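You operate a simulated robot arm through the tools that you are given. There is no shell and no other tool. Be economical: measure what you need, move in short steps, check, and stop when the job is done.

You are at the controls of a simulated robot arm. One attempt, no reset.

Task
Spin the yellow and the purple glue tube for 5 seconds.
Fine: one tube in each well, hood shut, dial at 5, press the green button once; wait till the green lamp is out; leave the other tubes.

It is judged by the outcome, as a careful person would: the job done as asked, and still so three seconds after it is handed in. It fails if anything else is knocked over, pushed out of place, dropped, spilled or broken.

Robot
A 6-joint arm with a two-finger parallel gripper, fixed in place. Base frame: the origin is at the foot of the arm, x ahead of it, y to its left, z up; the work surface is at about z = 76. Units: cm, degrees, N and s.
With the tool pointing down near the work surface it reaches from about 26 to 68 cm from the base axis. Its first joint turns from -66.0 to 66.0 degrees. Payload 2.9 kg.
Tool frame: the origin (TCP) lies between the finger pads and is the grasp point; the fingertips stand 3 cm ahead of it; z points along the fingers, y is the line along which they close. Largest opening 11 cm; finger width 2, thickness 1; the body of the gripper, 4.8 by 11.2 cm, starts 5.5 cm behind the TCP.
Orientation is that of the tool frame in the base frame, as a unit quaternion [x, y, z, w]. With the fingers straight down and closing along the base's y, the tool's x points along the base's -x, its y along +y and its z along -z.

Tools
- The arm moves only by the tool step_arm. Its argument "deltas" is a list of rows, each a list of 3 entries, a list of its own where there are three numbers: the shift along the tool's x, y, z in cm, then the turn, a rotation vector about the tool's x, y, z in degrees, then the opening in per cent of the stroke, from 0 (shut) to 100 (fully open). In form: [[[dx, dy, dz], [wx, wy, wz], gripper], ...]. A call has 1 to 10 rows; each row shifts and turns the commanded pose from where the row before left it, along the tool's axes as they then stand. Each row takes 0.2 s and may step no farther than 5 cm and 8.6 degrees from the row before; otherwise, or with a gripper value out of range, the whole call is refused. Where a pose cannot be reached the arm comes as near as it can. A force on the tool above 70 N (or 10 N above the force at the start of the call, whichever is more), or a blocked arm, ends the call early, and 0.2 s more pass. Each finger travels about 10.8 cm/s and halts on what it meets, pressing with about 21 N; the grip force reading is that of the motor and also rises with nothing between the fingers. The clock runs only during rows and for 0.2 s after the last one: add rows that do not move to give the fingers time. The reply holds the time, the measured pose of the TCP, the force on the tool along the base axes, the opening and the grip force, in the units named above and with some noise, with the torque about the TCP (base axes, N m) and any sound that the robot's microphone picked up.
- Cameras (640 x 400 px; columns grow to the right, rows downward): "scene" is fixed at [5.63, 41.73, 139.5]; the picture's right is [-0.92, -0.39, 0.00], its down [-0.18, 0.43, -0.88] and it looks along [0.35, -0.81, -0.47] (base axes); focal length 352 px, centre (320, 200). "wrist" rides on the gripper at [7.2, 1.7, -10.3] in the tool frame; the picture's right is [-0.23, 0.97, 0.00], its down [-0.76, -0.18, -0.62] and it looks along [-0.61, -0.14, 0.78] (tool axes); focal length 222 px, centre (320, 200). There is no depth. A picture from a camera that has moved, and an enlarged one, comes with that camera's place and axes in the base frame and with its lens.
- camera(camera): a new picture of that camera. No time passes.
- zoom(camera, box): a new picture of the part [left, top, right, bottom] of that camera's present view, enlarged. No time passes.
- finish_job(): hands the job in; it is judged then, once.

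Work in short steps. Places have to be worked out from the pictures, the camera data and where the tool is seen: move nearer, look again, correct. Check each grasp and each placing, and mend what went wrong. You have 120 turns and 64 pictures in all, those below and enlarged ones among them. Open the gripper and draw the arm clear of the work before you hand the job in, unless the task says otherwise; then end with one line.

The tools are called after "Call:" as a command line: name --argument value ..., lists and objects as JSON in quotes. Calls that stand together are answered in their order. step_arm: Moves the arm, as the interface text tells. Its arguments: {"type":"object","properties":{"deltas":{"type":"array"}},"required":["deltas"]} The other tools are called the same way: camera (camera) takes a picture; zoom (camera, box) takes an enlarged picture of a part of a camera's view; finish_job () hands the job in.

At the start:

```text
clock: 0.0
tool_pos: [37.2, -19.96, 108.78]
orientation: [0.001, 1.0, 0.0, 0.001]
wrist_force: [1.4, 0.1, -0.1]
moment: [0.0, 0.0, -0.02]
width: 10.99
grip_force: 0.1
```

scene: 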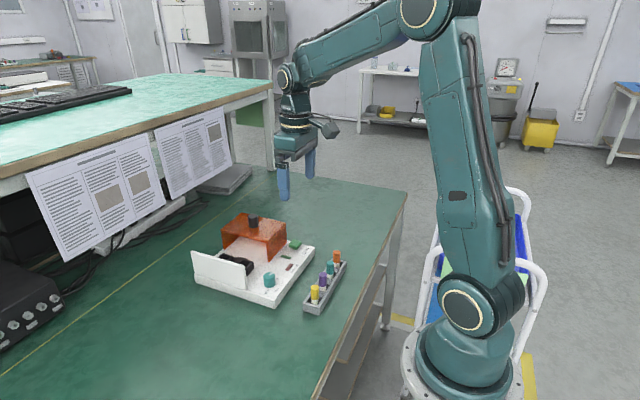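
wrist: 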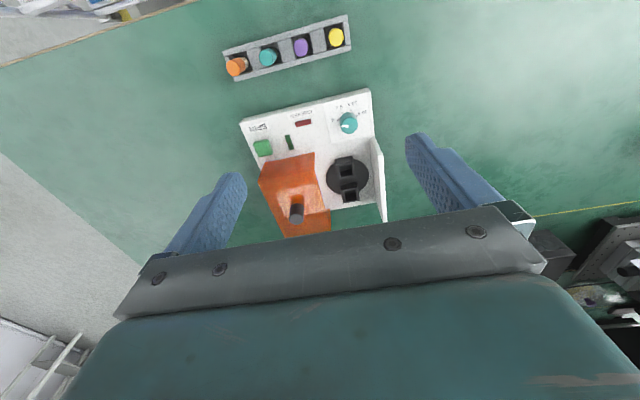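

I start by enlarging both views to understand the machine and the rack.

Call:
zoom --camera "scene" --box '[180, 200, 360, 320]'

Call:
zoom --camera "wrist" --box '[210, 0, 410, 240]'

```text
3.33 times, centred on (270, 260) of scene
camera zoom: at [5.63, 41.73, 139.5], right [-0.92, -0.39, 0.0], down [-0.18, 0.43, -0.88], along [0.35, -0.81, -0.47], focal length 1172 px, centre (487, 0)
```

zoom: 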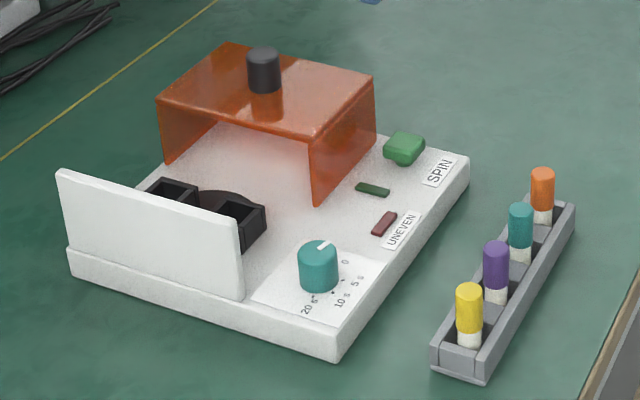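

```text
1.67 times, centred on (310, 120) of wrist
camera zoom: at [29.98, -18.29, 119.17], right [0.23, 0.97, 0.0], down [0.76, -0.18, 0.62], along [0.61, -0.14, -0.78], focal length 370 px, centre (337, 333)
```

zoom: 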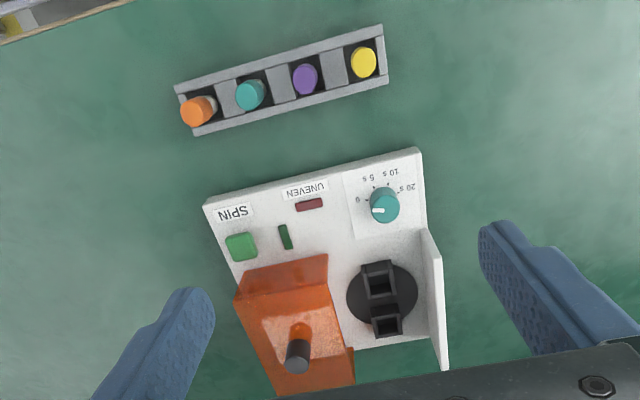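

The estimates from both cameras agree: yellow cap ≈ (32.2, -16.5, top 82), wells ≈ (53.3, -18.4) and (59.7, -18.7), dial ≈ (44.2, -16.3), button ≈ (45.6, -32.8), hood knob ≈ (56, -28.7). I go above the yellow tube, narrow the opening and look.

Call:
step_arm --deltas '[[[2.5, 1.75, 0], [0, 0, 0], 60], [[2.5, 1.75, 0], [0, 0, 0], 42], [[0, 0, 4], [0, 0, 0], 42], [[0, 0, 4], [0, 0, 0], 42], [[0, 0, 4], [0, 0, 0], 42], [[0, 0, 3], [0, 0, 0], 42], [[0, 0, 0], [0, 0, 0], 42], [[0, 0, 0], [0, 0, 0], 42]]'

Call:
camera --camera "wrist"

Call:
zoom --camera "scene" --box '[260, 200, 380, 320]'

```text
clock: 1.8
tool_pos: [32.06, -16.37, 93.86]
orientation: [0.0, 1.0, 0.0, 0.0]
wrist_force: [0.5, 0.4, -0.1]
moment: [-0.01, 0.01, 0.02]
width: 4.65
grip_force: 0.1
```

```text
59 pictures are left
camera wrist: at [24.8, -14.7, 104.2], right [0.23, 0.97, 0.0], down [0.76, -0.18, 0.62], along [0.61, -0.14, -0.78], focal length 222 px, centre (320, 200)
```

wrist: 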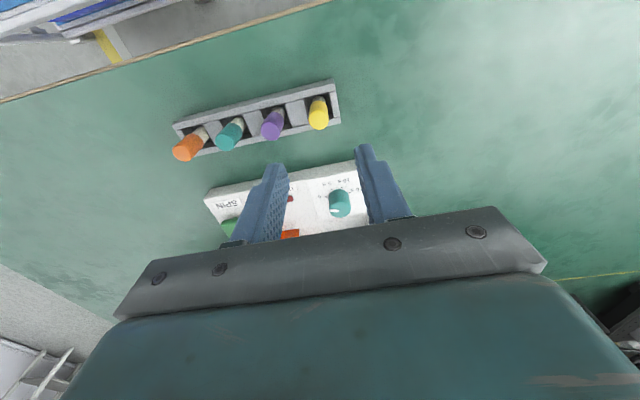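

```text
3.33 times, centred on (320, 260) of scene
camera zoom: at [5.63, 41.73, 139.5], right [-0.92, -0.39, 0.0], down [-0.18, 0.43, -0.88], along [0.35, -0.81, -0.47], focal length 1172 px, centre (320, 0)
```

zoom: 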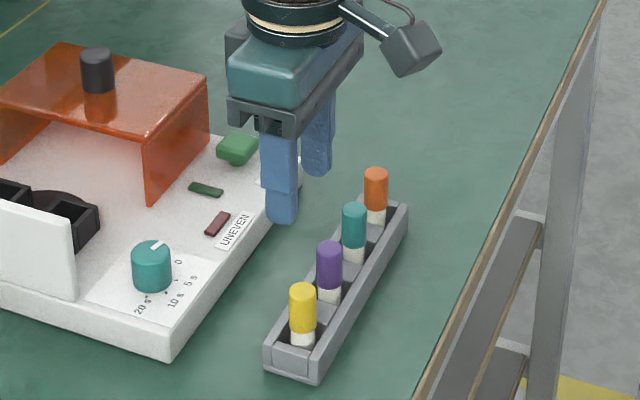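

The wrist view puts the yellow cap top at (32.2, -16.55), so I shift slightly, go down part way and check.

Call:
step_arm --deltas '[[[-0.15, -0.2, 3], [0, 0, 0], 42], [[0, 0, 3], [0, 0, 0], 42], [[0, 0, 2.5], [0, 0, 0], 42], [[0, 0, 0], [0, 0, 0], 42]]'

Call:
zoom --camera "wrist" --box '[200, 60, 440, 220]'

Call:
zoom --camera "scene" --box '[280, 230, 370, 320]'

```text
clock: 2.8
tool_pos: [32.47, -16.67, 85.3]
orientation: [0.0, 1.0, -0.001, 0.0]
wrist_force: [0.6, 0.1, 0.6]
moment: [0.0, 0.02, -0.01]
width: 4.62
grip_force: 0.0
```

```text
2.50 times, centred on (320, 140) of wrist
camera zoom: at [25.22, -14.92, 95.67], right [0.23, 0.97, 0.0], down [0.76, -0.18, 0.62], along [0.61, -0.14, -0.78], focal length 555 px, centre (320, 350)
```

zoom: 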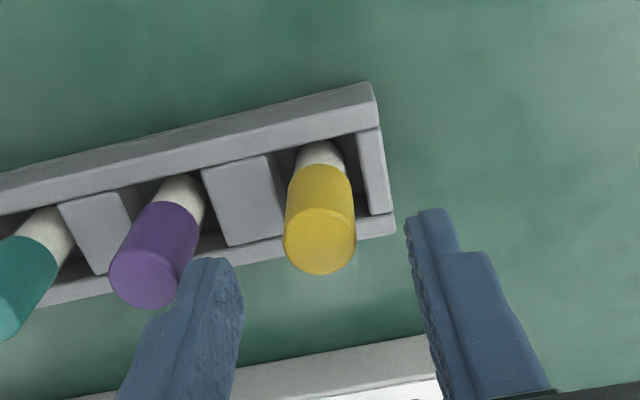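

```text
4.44 times, centred on (325, 275) of scene
camera zoom: at [5.63, 41.73, 139.5], right [-0.92, -0.39, 0.0], down [-0.18, 0.43, -0.88], along [0.35, -0.81, -0.47], focal length 1563 px, centre (298, -133)
```

zoom: 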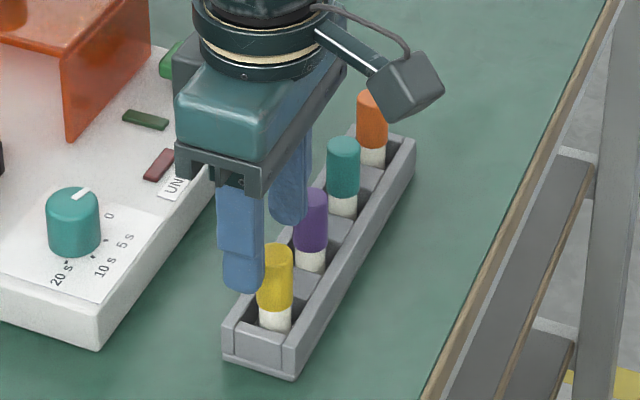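

The cap top is at about (32.2, -16.5, 82.2) with the rack rim near 78.5. I lower to TCP 82.6, then close.

Call:
step_arm --deltas '[[[0.25, 0.1, 1.4], [0, 0, 0], 42], [[0, 0, 1.3], [0, 0, 0], 42], [[0, 0, 0], [0, 0, 0], 42], [[0, 0, 0], [0, 0, 0], 10], [[0, 0, 0], [0, 0, 0], 5], [[0, 0, 0], [0, 0, 0], 5]]'

Call:
zoom --camera "wrist" --box '[200, 60, 440, 220]'

```text
clock: 4.2
tool_pos: [31.99, -16.37, 82.58]
orientation: [0.0, 1.0, -0.001, 0.0]
wrist_force: [-1.0, 0.4, -0.7]
moment: [-0.03, -0.02, 0.01]
width: 1.91
grip_force: 20.9
```

```text
2.50 times, centred on (320, 140) of wrist
camera zoom: at [24.81, -14.77, 92.85], right [0.23, 0.97, 0.0], down [0.76, -0.18, 0.62], along [0.61, -0.14, -0.78], focal length 555 px, centre (320, 350)
```

zoom: 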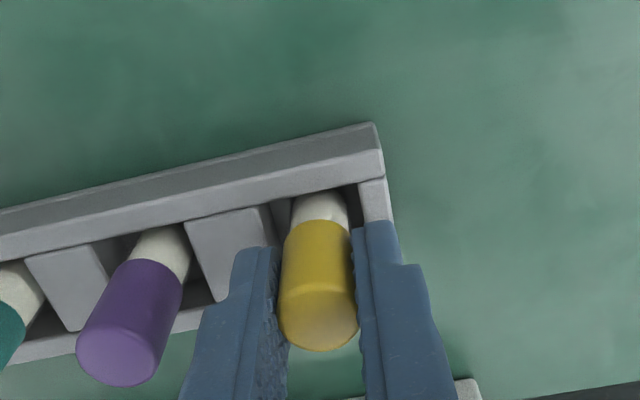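

The cap is held (width 1.9). I lift it straight up and check.

Call:
step_arm --deltas '[[[0, 0, -1.5], [0, 0, 0], 5], [[0, 0, -2], [0, 0, 0], 5], [[0, 0, -3], [0, 0, 0], 5], [[0, 0, -4], [0, 0, 0], 5], [[0, 0, -2], [0, 0, 0], 5], [[0, 0, 0], [0, 0, 0], 5]]'

Call:
zoom --camera "scene" --box '[240, 190, 360, 320]'

```text
clock: 5.6
tool_pos: [32.07, -16.37, 95.42]
orientation: [0.0, 1.0, 0.0, 0.001]
wrist_force: [0.0, 0.3, -0.4]
moment: [-0.04, 0.01, 0.01]
width: 1.9
grip_force: 20.7
```

```text
3.08 times, centred on (300, 255) of scene
camera zoom: at [5.63, 41.73, 139.5], right [-0.92, -0.39, 0.0], down [-0.18, 0.43, -0.88], along [0.35, -0.81, -0.47], focal length 1082 px, centre (382, 31)
```

zoom: 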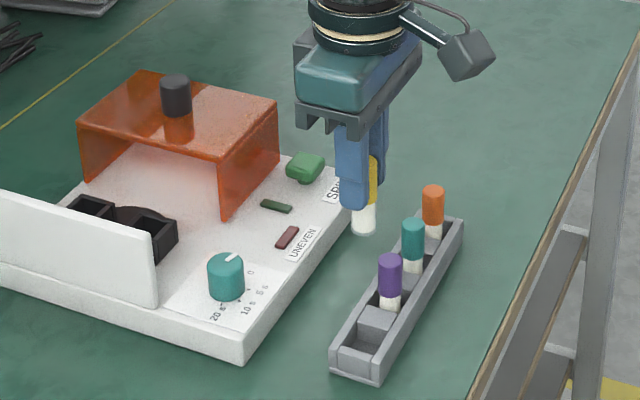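

The tube is held upright, its bottom about 6.8 cm below the TCP. I carry it towards the rotor and stop short to measure the wells.

Call:
step_arm --deltas '[[[-4, -0.5, 0], [0, 0, 0], 5], [[-4, -0.5, 0], [0, 0, 0], 5], [[-4, -0.5, 0], [0, 0, 0], 5], [[-4, -0.5, 0], [0, 0, 0], 5], [[0, 0, 0], [0, 0, 0], 5]]'

Call:
zoom --camera "wrist" --box '[200, 60, 440, 220]'

Call:
zoom --camera "scene" --box '[190, 200, 310, 300]'

```text
clock: 6.8
tool_pos: [47.93, -18.27, 95.09]
orientation: [0.001, 1.0, -0.001, 0.0]
wrist_force: [-0.3, -0.3, -0.3]
moment: [0.03, -0.04, 0.0]
width: 1.87
grip_force: 20.9
```

```text
2.50 times, centred on (320, 140) of wrist
camera zoom: at [40.65, -16.52, 105.38], right [0.23, 0.97, 0.0], down [0.76, -0.18, 0.62], along [0.61, -0.14, -0.78], focal length 555 px, centre (320, 350)
```

zoom: 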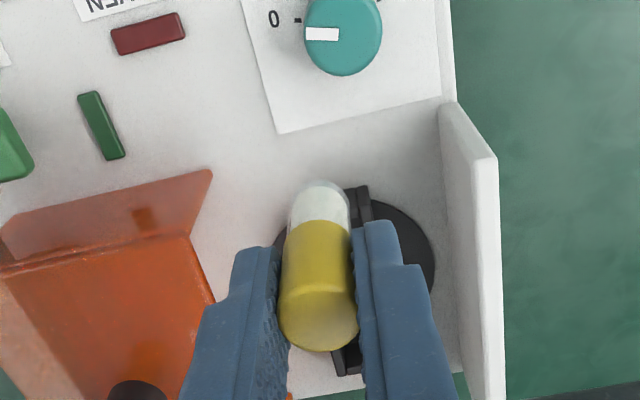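

```text
4.00 times, centred on (250, 250) of scene
camera zoom: at [5.64, 41.73, 139.5], right [-0.92, -0.39, 0.0], down [-0.18, 0.43, -0.88], along [0.35, -0.81, -0.47], focal length 1406 px, centre (600, 0)
```

zoom: 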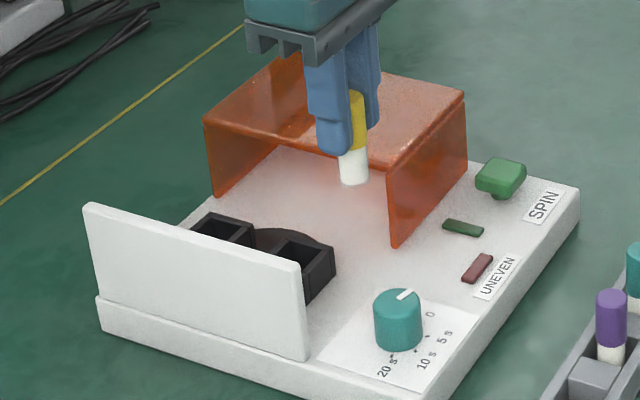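

The tube hides the wells, so I shift sideways by 7 cm, staying above the hood, for an unobstructed look.

Call:
step_arm --deltas '[[[0, -3.5, -1], [0, 0, 0], 5], [[0, -3.5, 0], [0, 0, 0], 5], [[0, 0, 0], [0, 0, 0], 5]]'

Call:
zoom --camera "wrist" --box '[260, 60, 500, 220]'

```text
clock: 7.6
tool_pos: [47.96, -25.41, 96.21]
orientation: [-0.001, 1.0, -0.001, 0.0]
wrist_force: [-0.3, -0.8, -0.6]
moment: [0.03, 0.03, -0.03]
width: 1.9
grip_force: 21.6
```

```text
2.50 times, centred on (380, 140) of wrist
camera zoom: at [40.61, -23.67, 106.49], right [0.23, 0.97, 0.0], down [0.76, -0.18, 0.62], along [0.61, -0.14, -0.78], focal length 555 px, centre (170, 350)
```

zoom: 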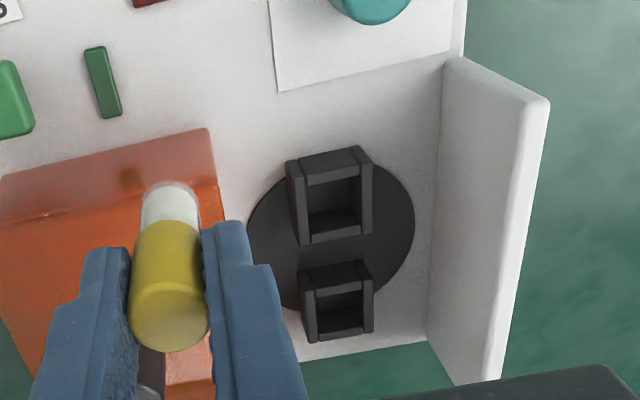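

I enlarge the wells further to find their rims.

Call:
zoom --camera "wrist" --box '[345, 110, 435, 205]'

Call:
zoom --camera "scene" --box '[215, 245, 285, 285]'

```text
4.21 times, centred on (390, 158) of wrist
camera zoom: at [40.61, -23.67, 106.49], right [0.23, 0.97, 0.0], down [0.76, -0.18, 0.62], along [0.61, -0.14, -0.78], focal length 935 px, centre (25, 379)
```

zoom: 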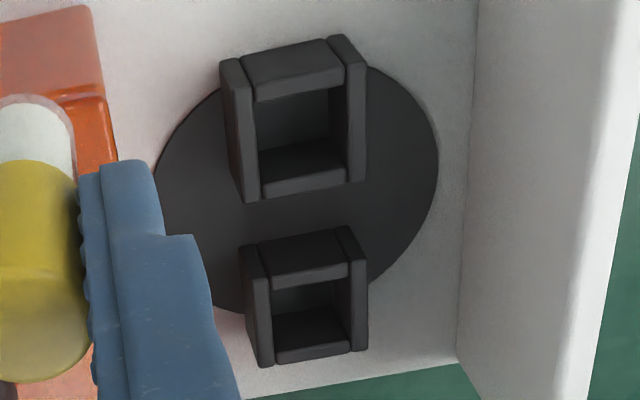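

```text
9.14 times, centred on (250, 265) of scene
camera zoom: at [5.64, 41.72, 139.5], right [-0.92, -0.39, 0.0], down [-0.18, 0.43, -0.88], along [0.35, -0.81, -0.47], focal length 3215 px, centre (960, -394)
```

zoom: 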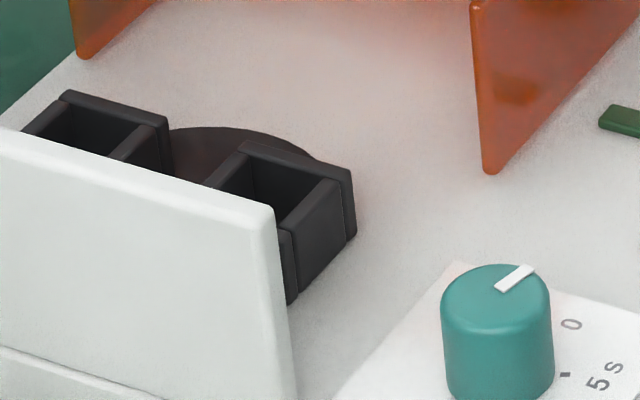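

Both cameras agree on a rim height of 81: wells at (53.55, -18.43) and (59.85, -18.4). I take the yellow tube above the far well and lower it partly.

Call:
step_arm --deltas '[[[0, 3.6, 0], [0, 0, 0], 5], [[0, 3.55, 0], [0, 0, 0], 5], [[-4, 0, 0], [0, 0, 0], 5], [[-4, 0, 0], [0, 0, 0], 5], [[-3.65, 0, 0], [0, 0, 0], 5], [[0, 0, 3], [0, 0, 0], 5], [[0, 0, 3], [0, 0, 0], 5], [[0, 0, 1], [0, 0, 0], 5], [[0, 0, 0], [0, 0, 0], 5]]'

Call:
zoom --camera "wrist" --box '[260, 80, 380, 200]'

Call:
zoom --camera "scene" --box '[200, 210, 300, 290]'

```text
clock: 9.6
tool_pos: [59.65, -18.21, 89.27]
orientation: [0.0, 1.0, 0.001, 0.0]
wrist_force: [0.0, 1.0, 0.0]
moment: [0.0, -0.02, 0.01]
width: 1.88
grip_force: 21.2
```

```text
3.33 times, centred on (320, 140) of wrist
camera zoom: at [52.59, -16.57, 99.54], right [0.23, 0.97, 0.0], down [0.76, -0.18, 0.62], along [0.61, -0.14, -0.78], focal length 740 px, centre (320, 400)
```

zoom: 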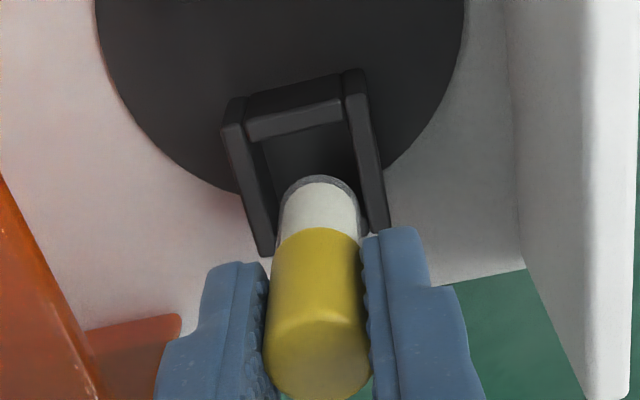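

```text
5.00 times, centred on (250, 250) of scene
camera zoom: at [5.63, 41.73, 139.5], right [-0.92, -0.39, 0.0], down [-0.18, 0.43, -0.88], along [0.35, -0.81, -0.47], focal length 1758 px, centre (670, -50)
```

zoom: 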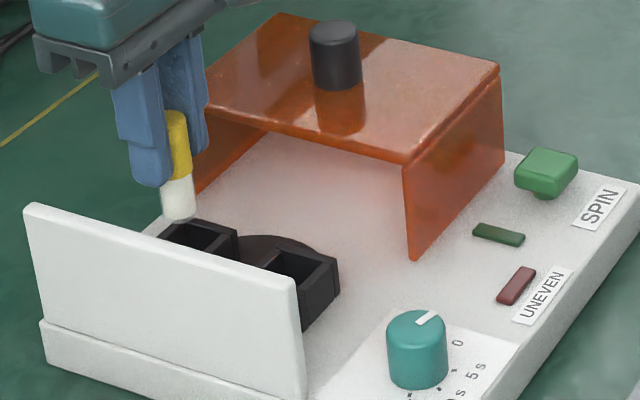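

The tube sits about 0.2 cm off towards +y and about 0.15 cm far in x, so I correct both and lower slowly to just inside the rim.

Call:
step_arm --deltas '[[[0.15, -0.2, 0], [0, 0, 0], 5], [[0, 0, 0.8], [0, 0, 0], 5], [[0, 0, 0.7], [0, 0, 0], 5], [[0, 0, 0.4], [0, 0, 0], 5], [[0, 0, 0], [0, 0, 0], 5]]'

Call:
zoom --camera "wrist" --box '[260, 80, 380, 200]'

Call:
zoom --camera "scene" --box '[210, 220, 280, 270]'

```text
clock: 10.8
tool_pos: [59.64, -18.6, 87.23]
orientation: [-0.001, 1.0, 0.0, 0.0]
wrist_force: [-0.9, -0.8, -0.5]
moment: [-0.01, -0.04, -0.02]
width: 1.89
grip_force: 20.8
```

```text
3.33 times, centred on (320, 140) of wrist
camera zoom: at [52.42, -16.93, 97.59], right [0.23, 0.97, 0.0], down [0.76, -0.18, 0.62], along [0.61, -0.14, -0.78], focal length 740 px, centre (320, 400)
```

zoom: 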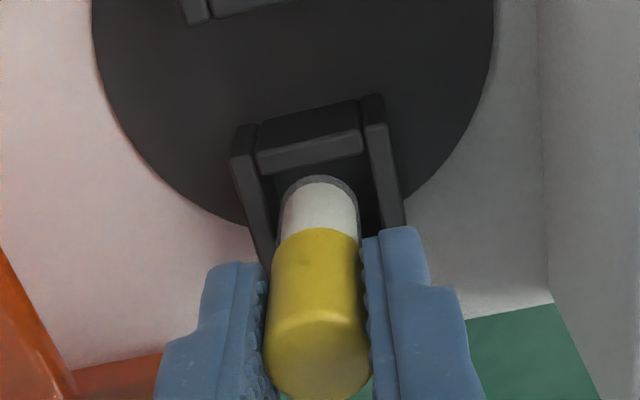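

```text
8.00 times, centred on (245, 245) of scene
camera zoom: at [5.63, 41.73, 139.5], right [-0.92, -0.39, 0.0], down [-0.18, 0.43, -0.88], along [0.35, -0.81, -0.47], focal length 2813 px, centre (920, -160)
```

zoom: 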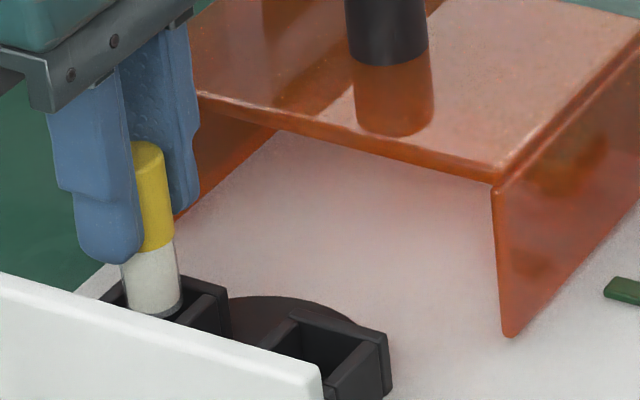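

The tube is centred between the rails and its bottom is at the rim. I lower in small steps and watch the force for the floor.

Call:
step_arm --deltas '[[[0, 0, 0.4], [0, 0, 0], 5], [[0, 0, 0.4], [0, 0, 0], 5], [[0, 0, 0.3], [0, 0, 0], 5], [[0, 0, 0], [0, 0, 0], 5]]'

Call:
zoom --camera "scene" --box '[210, 220, 280, 270]'

```text
clock: 11.8
tool_pos: [59.61, -18.7, 86.28]
orientation: [-0.001, 1.0, 0.0, 0.0]
wrist_force: [-0.2, 0.0, 0.0]
moment: [0.03, 0.0, 0.02]
width: 1.92
grip_force: 21.1
```

```text
8.00 times, centred on (245, 245) of scene
camera zoom: at [5.63, 41.73, 139.5], right [-0.92, -0.39, 0.0], down [-0.18, 0.43, -0.88], along [0.35, -0.81, -0.47], focal length 2813 px, centre (920, -160)
```

zoom: 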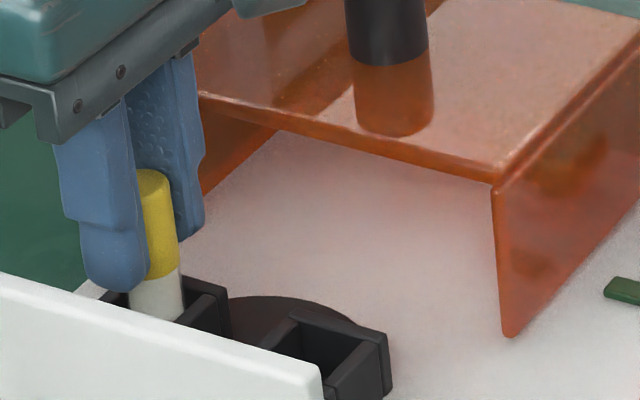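

It is entering the well freely. I continue lowering until it touches the floor.

Call:
step_arm --deltas '[[[0, 0, 0.3], [0, 0, 0], 5], [[0, 0, 0.3], [0, 0, 0], 5], [[0, 0, 0.2], [0, 0, 0], 5], [[0, 0, 0], [0, 0, 0], 5]]'

```text
clock: 12.8
tool_pos: [59.66, -18.6, 85.51]
orientation: [0.001, 1.0, 0.001, 0.0]
wrist_force: [-0.4, -0.3, -1.1]
moment: [-0.01, 0.01, -0.01]
width: 1.9
grip_force: 21.4
```

No contact yet, so I go on in small steps.

Call:
step_arm --deltas '[[[0, 0, 0.2], [0, 0, 0], 5], [[0, 0, 0.2], [0, 0, 0], 5], [[0, 0, 0.2], [0, 0, 0], 5], [[0, 0, 0], [0, 0, 0], 5]]'

Call:
zoom --camera "scene" --box '[210, 220, 280, 270]'

```text
clock: 13.8
tool_pos: [59.59, -18.63, 84.85]
orientation: [0.0, 1.0, 0.0, 0.0]
wrist_force: [-2.3, 0.9, 8.7]
moment: [0.05, 0.13, 0.0]
width: 1.89
grip_force: 21.2
```

```text
8.00 times, centred on (245, 245) of scene
camera zoom: at [5.61, 41.73, 139.5], right [-0.92, -0.39, 0.0], down [-0.18, 0.43, -0.88], along [0.35, -0.81, -0.47], focal length 2813 px, centre (920, -160)
```

zoom: 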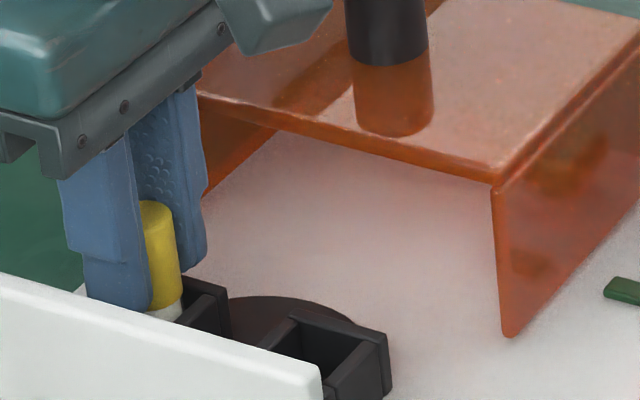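

It touches down at TCP ≈ 84.9 (8.7 N upward), so the tube stands on the well floor. I release and rise.

Call:
step_arm --deltas '[[[0, 0, -0.1], [0, 0, 0], 15], [[0, 0, 0], [0, 0, 0], 28], [[0, 0, 0], [0, 0, 0], 40], [[0, 0, 0], [0, 0, 0], 40], [[0, 0, -2], [0, 0, 0], 40], [[0, 0, -4], [0, 0, 0], 40], [[0, 0, -4], [0, 0, 0], 40], [[0, 0, 0], [0, 0, 0], 40]]'

Call:
zoom --camera "scene" --box '[200, 210, 300, 290]'

Call:
camera --camera "wrist"

```text
clock: 15.6
tool_pos: [59.93, -18.76, 95.02]
orientation: [0.0, 1.0, 0.0, 0.0]
wrist_force: [0.4, -0.2, 0.7]
moment: [-0.02, 0.0, 0.02]
width: 4.44
grip_force: 0.0
```

```text
5.00 times, centred on (250, 250) of scene
camera zoom: at [5.63, 41.73, 139.5], right [-0.92, -0.39, 0.0], down [-0.18, 0.43, -0.88], along [0.35, -0.81, -0.47], focal length 1758 px, centre (670, -50)
```

zoom: 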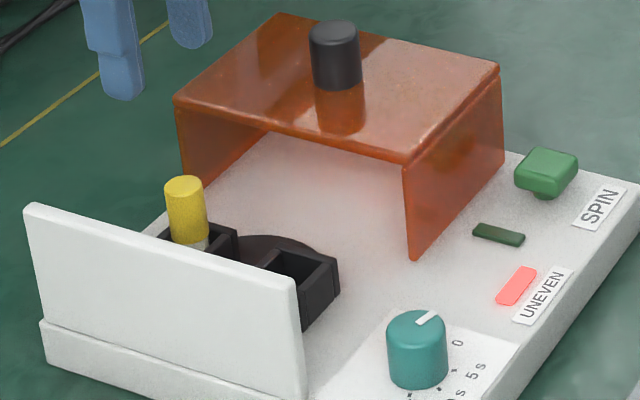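

```text
41 pictures are left
camera wrist: at [52.71, -16.96, 105.32], right [0.23, 0.97, 0.0], down [0.76, -0.18, 0.62], along [0.61, -0.14, -0.78], focal length 222 px, centre (320, 200)
```

wrist: 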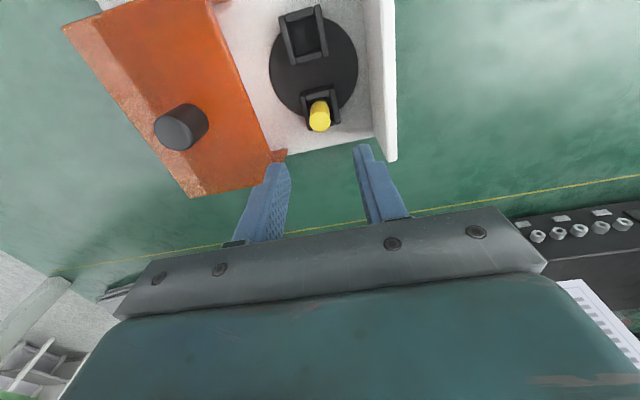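

Yellow stands in its well, and the UNEVEN lamp shows that only one is loaded. Next I go back to the purple tube at about (32.15, -21.5).

Call:
step_arm --deltas '[[[4.6, 0, 0], [0, 0, 0], 40], [[4.6, 0, 0], [0, 0, 0], 40], [[4.6, 0, 0], [0, 0, 0], 40], [[4.6, 0, 0], [0, 0, 0], 40], [[4.6, -1.4, 0], [0, 0, 0], 40], [[4.45, -1.5, 0], [0, 0, 0], 40], [[0, 0, 3.5], [0, 0, 0], 40], [[0, 0, 3.3], [0, 0, 0], 40], [[0, 0, 2], [0, 0, 0], 40], [[0, 0, 0], [0, 0, 0], 40]]'

Call:
zoom --camera "wrist" --box '[200, 60, 440, 220]'

```text
clock: 17.8
tool_pos: [32.06, -21.66, 86.04]
orientation: [0.001, 1.0, -0.001, 0.0]
wrist_force: [0.2, -0.4, -0.2]
moment: [0.0, -0.03, -0.01]
width: 4.4
grip_force: 0.1
```

```text
2.50 times, centred on (320, 140) of wrist
camera zoom: at [24.87, -20.0, 96.23], right [0.23, 0.97, 0.0], down [0.76, -0.18, 0.62], along [0.61, -0.14, -0.78], focal length 555 px, centre (320, 350)
```

zoom: 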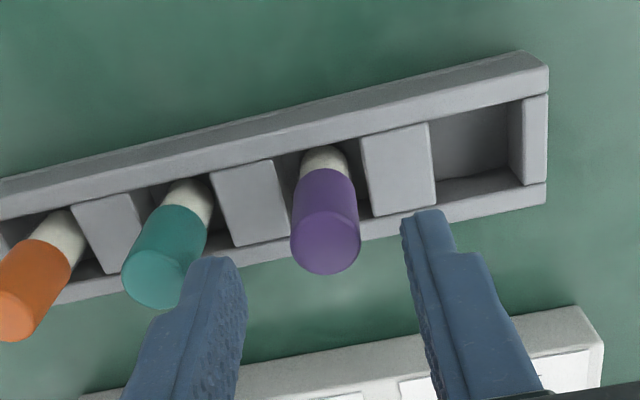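

The purple cap top is at (32.1, -21.4), which is well aligned. I lower and grip.

Call:
step_arm --deltas '[[[0, 0.1, 1.6], [0, 0, 0], 40], [[0, 0, 1.7], [0, 0, 0], 40], [[0, 0, 0], [0, 0, 0], 40], [[0, 0, 0], [0, 0, 0], 10], [[0, 0, 0], [0, 0, 0], 5], [[0, 0, 0], [0, 0, 0], 5]]'

```text
clock: 19.2
tool_pos: [32.07, -21.51, 82.58]
orientation: [0.0, 1.0, 0.0, 0.0]
wrist_force: [0.6, 0.4, 0.0]
moment: [-0.02, -0.03, 0.0]
width: 1.88
grip_force: 21.3
```

The grip is good. I lift and carry purple above the near well, coming down to a checking height.

Call:
step_arm --deltas '[[[0, 0, -2], [0, 0, 0], 5], [[0, 0, -5], [0, 0, 0], 5], [[0, 0, -5], [0, 0, 0], 5], [[-4.2, 0.7, 0], [0, 0, 0], 5], [[-4.2, 0.7, 0], [0, 0, 0], 5], [[-4.2, 0.7, 0], [0, 0, 0], 5], [[-4.2, 0.7, 0], [0, 0, 0], 5], [[-4.35, 0, 0], [0, 0, 0], 5], [[0, 0, 0], [0, 0, 0], 5]]'

Call:
step_arm --deltas '[[[0, 0, 3], [0, 0, 0], 5], [[0, 0, 2.5], [0, 0, 0], 5], [[0, 0, 0], [0, 0, 0], 5]]'

Call:
zoom --camera "wrist" --box '[260, 80, 380, 200]'

Call:
zoom --camera "scene" --box '[210, 200, 310, 280]'

```text
clock: 21.2
tool_pos: [53.1, -18.52, 94.58]
orientation: [0.0, 1.0, 0.0, 0.0]
wrist_force: [-0.4, -0.6, 0.4]
moment: [0.0, 0.01, 0.01]
width: 1.91
grip_force: 21.2
```

```text
clock: 22.0
tool_pos: [53.03, -18.59, 89.33]
orientation: [0.0, 1.0, 0.001, 0.0]
wrist_force: [-0.9, 0.7, -1.4]
moment: [0.0, 0.0, -0.01]
width: 1.89
grip_force: 21.0
```

```text
3.33 times, centred on (320, 140) of wrist
camera zoom: at [45.83, -16.9, 99.56], right [0.23, 0.97, 0.0], down [0.76, -0.18, 0.62], along [0.61, -0.14, -0.78], focal length 740 px, centre (320, 400)
```

zoom: 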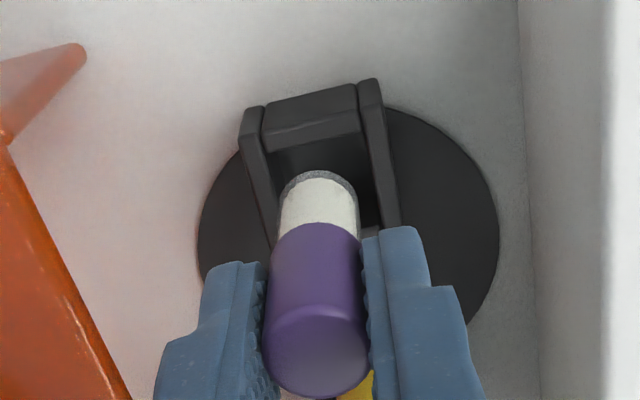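

```text
5.00 times, centred on (260, 240) of scene
camera zoom: at [5.63, 41.73, 139.5], right [-0.92, -0.39, 0.0], down [-0.18, 0.43, -0.88], along [0.35, -0.81, -0.47], focal length 1758 px, centre (620, 0)
```

zoom: 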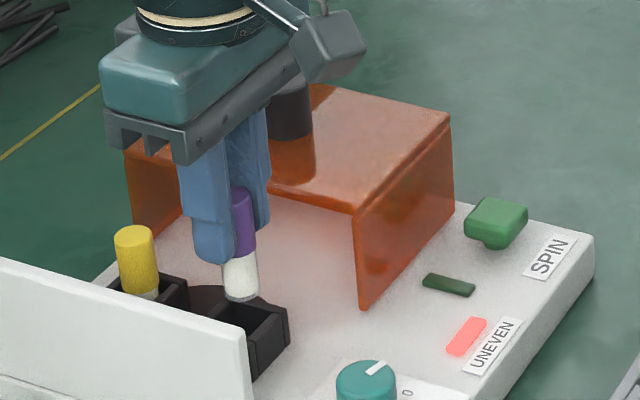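

It is lined up as well as the yellow one was. I lower into the well in small steps.

Call:
step_arm --deltas '[[[0, 0, 0.8], [0, 0, 0], 5], [[0, 0, 0.7], [0, 0, 0], 5], [[0, 0, 0.4], [0, 0, 0], 5], [[0, 0, 0.4], [0, 0, 0], 5], [[0, 0, 0.4], [0, 0, 0], 5], [[0, 0, 0], [0, 0, 0], 5]]'

Call:
zoom --camera "wrist" --box '[260, 80, 380, 200]'

```text
clock: 23.4
tool_pos: [53.21, -18.69, 86.59]
orientation: [0.001, 1.0, 0.0, 0.001]
wrist_force: [0.0, -0.4, 0.1]
moment: [0.01, 0.0, -0.03]
width: 1.89
grip_force: 21.1
```

```text
3.33 times, centred on (320, 140) of wrist
camera zoom: at [45.97, -17.01, 96.9], right [0.23, 0.97, 0.0], down [0.76, -0.18, 0.62], along [0.61, -0.14, -0.78], focal length 740 px, centre (320, 400)
```

zoom: 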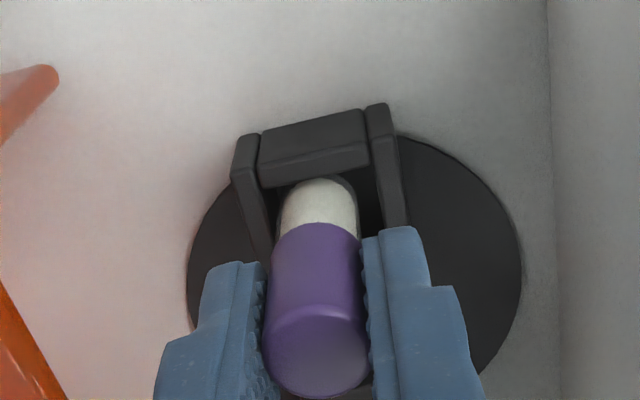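

It is inside the rim without force. I lower it to the floor.

Call:
step_arm --deltas '[[[0, 0, 0.4], [0, 0, 0], 5], [[0, 0, 0.4], [0, 0, 0], 5], [[0, 0, 0.3], [0, 0, 0], 5], [[0, 0, 0.3], [0, 0, 0], 5], [[0, 0, 0.2], [0, 0, 0], 5], [[0, 0, 0], [0, 0, 0], 5]]'

```text
clock: 24.8
tool_pos: [53.15, -18.59, 85.02]
orientation: [0.0, 1.0, 0.001, 0.0]
wrist_force: [0.2, 1.0, 1.2]
moment: [-0.02, -0.03, 0.0]
width: 1.89
grip_force: 21.5
```

Contact is just beginning. One more small step down, then I release and rise.

Call:
step_arm --deltas '[[[0, 0, 0.15], [0, 0, 0], 5], [[0, 0, 0], [0, 0, 0], 5], [[0, 0, 0], [0, 0, 0], 15], [[0, 0, 0], [0, 0, 0], 28], [[0, 0, 0], [0, 0, 0], 40], [[0, 0, 0], [0, 0, 0], 40], [[0, 0, -2], [0, 0, 0], 40], [[0, 0, -4], [0, 0, 0], 40], [[0, 0, -4], [0, 0, 0], 40], [[0, 0, 0], [0, 0, 0], 40]]'

Call:
zoom --camera "scene" --box '[200, 200, 310, 290]'

```text
clock: 27.0
tool_pos: [52.93, -18.82, 94.63]
orientation: [0.0, 1.0, 0.0, -0.001]
wrist_force: [0.7, 0.2, -0.8]
moment: [0.01, -0.02, 0.01]
width: 4.42
grip_force: 0.1
```

```text
4.44 times, centred on (255, 245) of scene
camera zoom: at [5.63, 41.73, 139.5], right [-0.92, -0.39, 0.0], down [-0.18, 0.43, -0.88], along [0.35, -0.81, -0.47], focal length 1563 px, centre (609, 0)
```

zoom: 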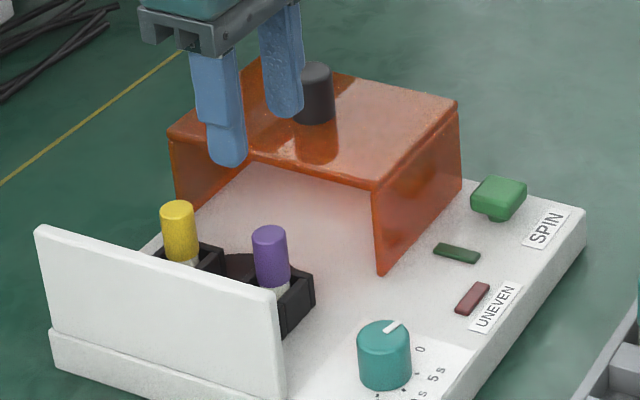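

Both tubes stand in the wells and the UNEVEN lamp is out. Now to the hood: I go above its knob at about (56, -28.7) and look.

Call:
step_arm --deltas '[[[0, -2.5, -3], [0, 0, 0], 40], [[-1, -4, 0], [0, 0, 0], 40], [[-1.7, -3.6, 0], [0, 0, 0], 40], [[0, 0, 0], [0, 0, 0], 40]]'

Call:
camera --camera "wrist"

Call:
zoom --camera "scene" --box '[200, 180, 310, 270]'

```text
clock: 28.0
tool_pos: [55.7, -29.08, 97.66]
orientation: [0.001, 1.0, 0.0, 0.001]
wrist_force: [0.0, 0.2, -0.4]
moment: [-0.02, -0.03, 0.0]
width: 4.39
grip_force: 0.0
```

```text
35 pictures are left
camera wrist: at [48.47, -27.32, 107.96], right [0.23, 0.97, 0.0], down [0.76, -0.18, 0.62], along [0.61, -0.14, -0.78], focal length 222 px, centre (320, 200)
```

wrist: 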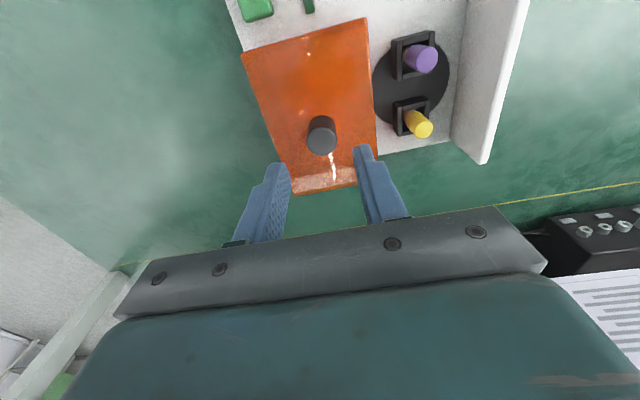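

```text
4.44 times, centred on (255, 225) of scene
camera zoom: at [5.64, 41.72, 139.5], right [-0.92, -0.39, 0.0], down [-0.18, 0.43, -0.88], along [0.35, -0.81, -0.47], focal length 1563 px, centre (609, 89)
```

zoom: 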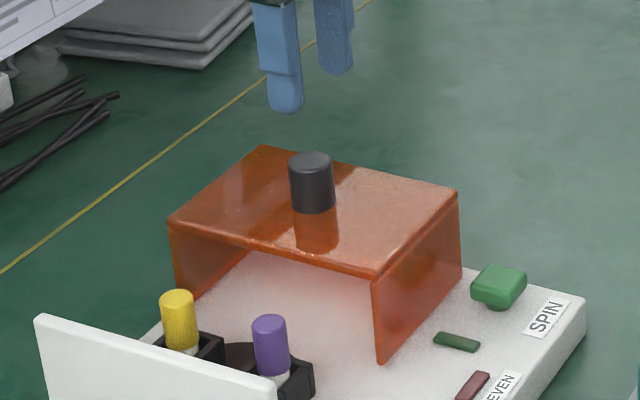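

The knob is at about (57.0, -29.2) with its top near 88.9, centred on the hood. I lower around it, keeping the fingertips above the hood's top (85.5), and close.

Call:
step_arm --deltas '[[[-1, -0.45, 0], [0, 0, 0], 42], [[0, 0, 3], [0, 0, 0], 42], [[0, 0, 3], [0, 0, 0], 42], [[0, 0, 1.5], [0, 0, 0], 42], [[0, 0, 0], [0, 0, 0], 42]]'

Call:
zoom --camera "wrist" --box '[230, 60, 410, 200]'

Call:
zoom --camera "scene" --box '[200, 180, 310, 270]'

```text
clock: 29.2
tool_pos: [57.18, -29.44, 90.27]
orientation: [0.0, 1.0, 0.0, 0.0]
wrist_force: [0.3, -0.4, -0.6]
moment: [0.01, 0.01, -0.02]
width: 4.63
grip_force: 0.1
```

```text
2.86 times, centred on (320, 130) of wrist
camera zoom: at [49.88, -27.72, 100.51], right [0.23, 0.97, 0.0], down [0.76, -0.18, 0.62], along [0.61, -0.14, -0.78], focal length 635 px, centre (320, 400)
```

zoom: 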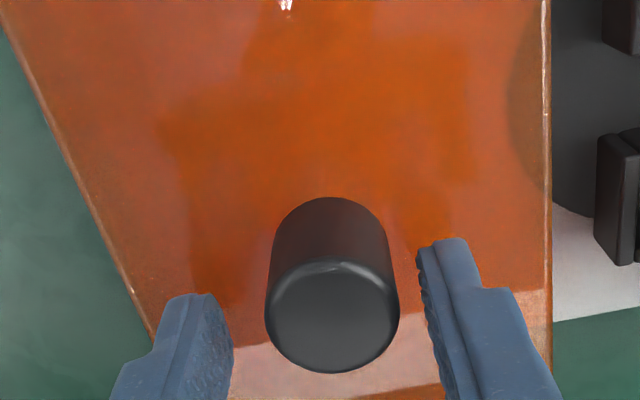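

```text
4.44 times, centred on (255, 225) of scene
camera zoom: at [5.63, 41.73, 139.5], right [-0.92, -0.39, 0.0], down [-0.18, 0.43, -0.88], along [0.35, -0.81, -0.47], focal length 1563 px, centre (609, 89)
```

zoom: 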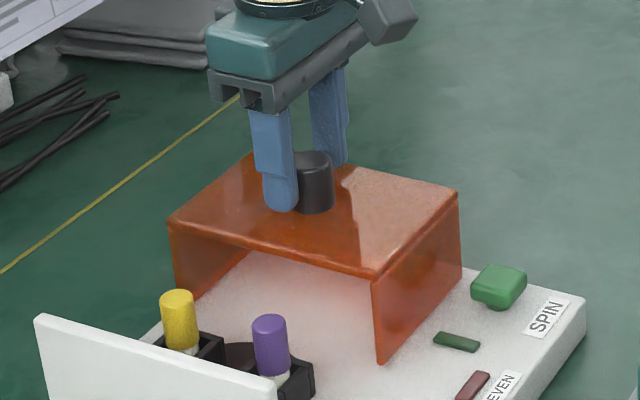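

The knob is between the fingers. I lower 0.7 cm more and close on it.

Call:
step_arm --deltas '[[[0.1, 0.1, 0.7], [0, 0, 0], 42], [[0, 0, 0], [0, 0, 0], 25], [[0, 0, 0], [0, 0, 0], 15], [[0, 0, 0], [0, 0, 0], 15], [[0, 0, 0], [0, 0, 0], 15]]'

```text
clock: 30.4
tool_pos: [56.9, -28.99, 89.53]
orientation: [-0.001, 1.0, 0.0, -0.001]
wrist_force: [-0.5, 12.1, 0.3]
moment: [-0.56, 0.13, -0.08]
width: 2.75
grip_force: 45.0
```

The knob is held (width 2.75). I try sliding it a little in +y and watch the force.

Call:
step_arm --deltas '[[[0, 0.3, 0], [0, 0, 0], 15], [[0, 0.4, 0], [0, 0, 0], 15], [[0, 0.4, 0], [0, 0, 0], 15], [[0, 0, 0], [0, 0, 0], 15]]'

Call:
zoom --camera "scene" --box '[200, 180, 310, 270]'

```text
clock: 31.4
tool_pos: [56.97, -28.05, 89.65]
orientation: [0.001, 1.0, -0.001, -0.001]
wrist_force: [3.0, -0.6, -11.3]
moment: [-0.73, -1.05, -0.06]
width: 2.74
grip_force: 44.5
```

```text
4.44 times, centred on (255, 225) of scene
camera zoom: at [5.66, 41.72, 139.5], right [-0.92, -0.39, 0.0], down [-0.18, 0.43, -0.88], along [0.35, -0.81, -0.47], focal length 1563 px, centre (609, 89)
```

zoom: 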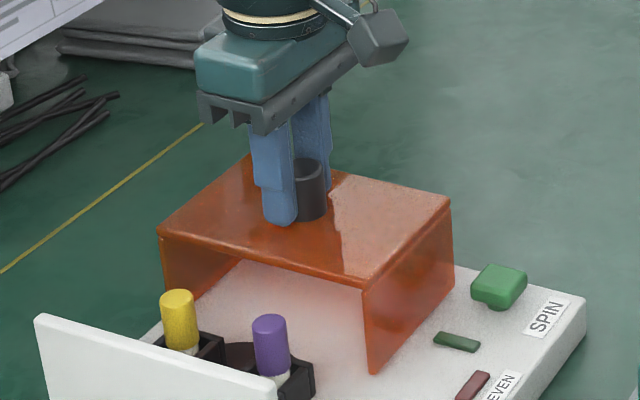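

The hood slides freely with the knob. There is some downward pull (−11 N), so I ease 0.1 cm lower and continue in steps.

Call:
step_arm --deltas '[[[0, 0.4, 0.1], [0, 0, 0], 15], [[0, 0.8, 0], [0, 0, 0], 15], [[0, 0.8, 0], [0, 0, 0], 15], [[0, 0, 0], [0, 0, 0], 15]]'

Call:
zoom --camera "scene" --box '[200, 180, 310, 270]'

```text
clock: 32.4
tool_pos: [56.92, -25.91, 89.57]
orientation: [0.0, 1.0, 0.0, 0.001]
wrist_force: [14.5, -0.3, -11.3]
moment: [0.61, -0.34, -0.06]
width: 2.71
grip_force: 44.6
```

```text
4.44 times, centred on (255, 225) of scene
camera zoom: at [5.69, 41.71, 139.5], right [-0.92, -0.39, 0.0], down [-0.18, 0.43, -0.88], along [0.35, -0.81, -0.47], focal length 1563 px, centre (609, 89)
```

zoom: 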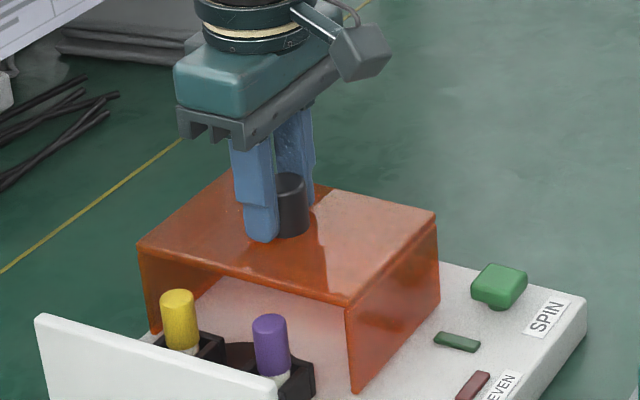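

The hood is sliding, but the sideways force (14 N in x) shows my line differs slightly from its guide. I loosen the grip so the rear finger only pushes the knob, and go on.

Call:
step_arm --deltas '[[[-0.1, 0, 0], [0, 0, 0], 24], [[0, 0, 0], [0, 0, 0], 29], [[0, 0.3, 0], [0, 0, 0], 29], [[0, 0.5, 0], [0, 0, 0], 29], [[0, 0.5, 0], [0, 0, 0], 29], [[0, 0.5, 0], [0, 0, 0], 29], [[0, 0, 0], [0, 0, 0], 29]]'

Call:
zoom --camera "scene" --box '[200, 180, 310, 270]'

```text
clock: 34.0
tool_pos: [56.89, -24.04, 89.68]
orientation: [0.0, 1.0, 0.0, 0.0]
wrist_force: [-0.6, 0.2, 1.0]
moment: [0.02, 0.01, -0.02]
width: 3.2
grip_force: 0.2
```

```text
4.44 times, centred on (255, 225) of scene
camera zoom: at [5.63, 41.73, 139.5], right [-0.92, -0.39, 0.0], down [-0.18, 0.43, -0.88], along [0.35, -0.81, -0.47], focal length 1563 px, centre (609, 89)
```

zoom: 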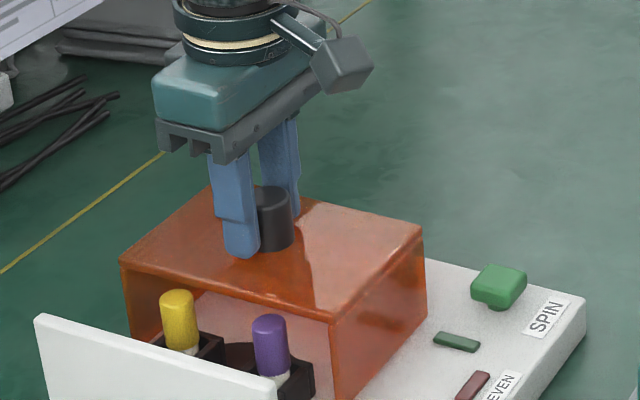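

Pushing works with almost no side force, so I continue.

Call:
step_arm --deltas '[[[-0.05, 0.6, 0], [0, 0, 0], 29], [[0, 0.6, 0], [0, 0, 0], 29], [[0, 0.6, 0], [0, 0, 0], 29], [[-0.05, 0.6, 0], [0, 0, 0], 29], [[0, 0.6, 0], [0, 0, 0], 29], [[0, 0, 0], [0, 0, 0], 29]]'

Call:
zoom --camera "scene" --box '[190, 190, 310, 290]'

```text
clock: 35.4
tool_pos: [57.02, -21.1, 89.64]
orientation: [0.0, 1.0, 0.0, 0.0]
wrist_force: [0.1, -1.0, -0.9]
moment: [0.0, 0.02, -0.02]
width: 3.2
grip_force: 0.1
```

```text
4.00 times, centred on (250, 240) of scene
camera zoom: at [5.63, 41.72, 139.5], right [-0.92, -0.39, 0.0], down [-0.18, 0.43, -0.88], along [0.35, -0.81, -0.47], focal length 1406 px, centre (600, 40)
```

zoom: 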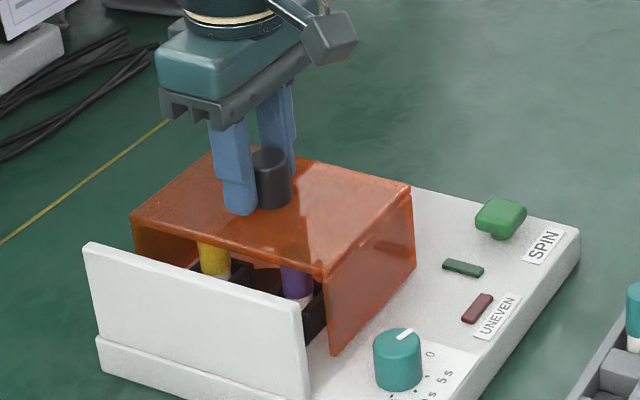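

The hood clears the tubes. I continue gently until it meets the end wall.

Call:
step_arm --deltas '[[[0, 0.5, 0], [0, 0, 0], 29], [[0, 0.5, 0], [0, 0, 0], 29], [[0, 0.4, 0], [0, 0, 0], 29], [[0, 0.3, 0], [0, 0, 0], 29], [[0, 0.3, 0], [0, 0, 0], 29], [[0, 0, 0], [0, 0, 0], 29]]'

Call:
zoom --camera "scene" --box '[190, 190, 310, 290]'

```text
clock: 36.8
tool_pos: [57.09, -19.2, 89.62]
orientation: [0.001, 1.0, 0.0, 0.0]
wrist_force: [-0.2, -1.3, 0.0]
moment: [-0.04, 0.01, 0.0]
width: 3.23
grip_force: 0.2
```

```text
4.00 times, centred on (250, 240) of scene
camera zoom: at [5.63, 41.72, 139.5], right [-0.92, -0.39, 0.0], down [-0.18, 0.43, -0.88], along [0.35, -0.81, -0.47], focal length 1406 px, centre (600, 40)
```

zoom: 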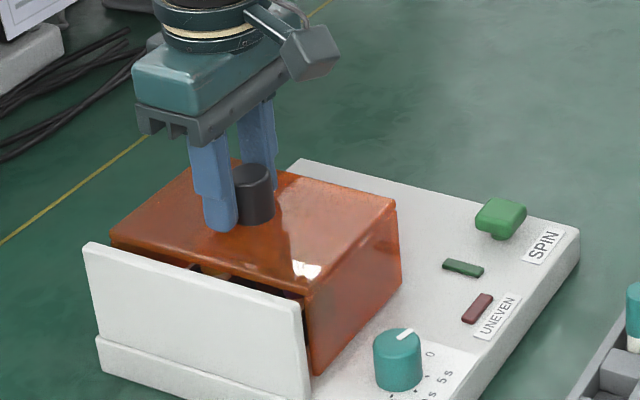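

A small gap to the wall remains. I push on in 0.2 to 0.3 cm steps.

Call:
step_arm --deltas '[[[0, 0.3, 0], [0, 0, 0], 29], [[0, 0.2, 0], [0, 0, 0], 29], [[0, 0.2, 0], [0, 0, 0], 29], [[0, 0.2, 0], [0, 0, 0], 29], [[0, 0, 0], [0, 0, 0], 29]]'

Call:
zoom --camera "scene" --box '[190, 190, 310, 290]'

```text
clock: 38.0
tool_pos: [57.16, -18.26, 89.53]
orientation: [0.0, 1.0, 0.0, 0.0]
wrist_force: [0.7, -2.4, -0.5]
moment: [0.01, -0.01, 0.04]
width: 3.28
grip_force: 0.9
```

```text
4.00 times, centred on (250, 240) of scene
camera zoom: at [5.64, 41.72, 139.5], right [-0.92, -0.39, 0.0], down [-0.18, 0.43, -0.88], along [0.35, -0.81, -0.47], focal length 1406 px, centre (600, 40)
```

zoom: 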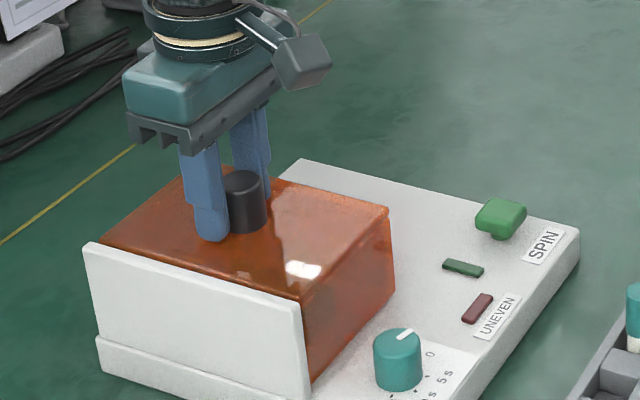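

It looks nearly shut, with the finger starting to be pressed. One more gentle push will confirm contact.

Call:
step_arm --deltas '[[[0, 0.2, 0], [0, 0, 0], 29], [[0, 0.1, 0], [0, 0, 0], 29], [[0, 0, 0], [0, 0, 0], 29]]'

```text
clock: 38.8
tool_pos: [57.07, -17.97, 89.61]
orientation: [0.001, 1.0, 0.0, 0.001]
wrist_force: [1.8, -9.2, 0.9]
moment: [-0.08, -0.1, 0.08]
width: 3.67
grip_force: 4.9
```

The hood is up against the stop (9 N), so it is shut. I open, rise clear and check.

Call:
step_arm --deltas '[[[0, 0, 0], [0, 0, 0], 40], [[0, 0.1, 0], [0, 0, 0], 44], [[0, 0, -1], [0, 0, 0], 44], [[0, 0, -4], [0, 0, 0], 44], [[0, 0, -4], [0, 0, 0], 44], [[4, 0, 0], [0, 0, 0], 44], [[4, 0, 0], [0, 0, 0], 44], [[2, 0, 0], [0, 0, 0], 44], [[0, 0, 0], [0, 0, 0], 44]]'

Call:
zoom --camera "scene" --box '[190, 190, 330, 310]'

Call:
camera --camera "wrist"

```text
clock: 40.8
tool_pos: [47.08, -17.83, 98.47]
orientation: [0.001, 1.0, -0.001, 0.0]
wrist_force: [0.3, -0.5, 0.7]
moment: [0.0, 0.02, -0.04]
width: 4.83
grip_force: 0.1
```

```text
3.33 times, centred on (260, 250) of scene
camera zoom: at [5.63, 41.73, 139.5], right [-0.92, -0.39, 0.0], down [-0.18, 0.43, -0.88], along [0.35, -0.81, -0.47], focal length 1172 px, centre (520, 33)
```

zoom: 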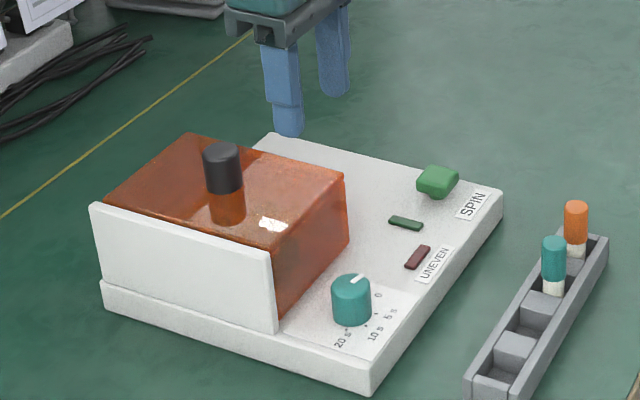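

```text
24 pictures are left
camera wrist: at [39.88, -16.13, 108.85], right [0.23, 0.97, 0.0], down [0.76, -0.18, 0.62], along [0.61, -0.14, -0.78], focal length 222 px, centre (320, 200)
```

wrist: 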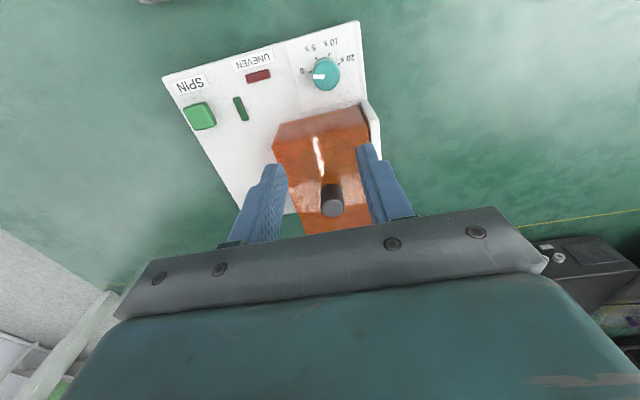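

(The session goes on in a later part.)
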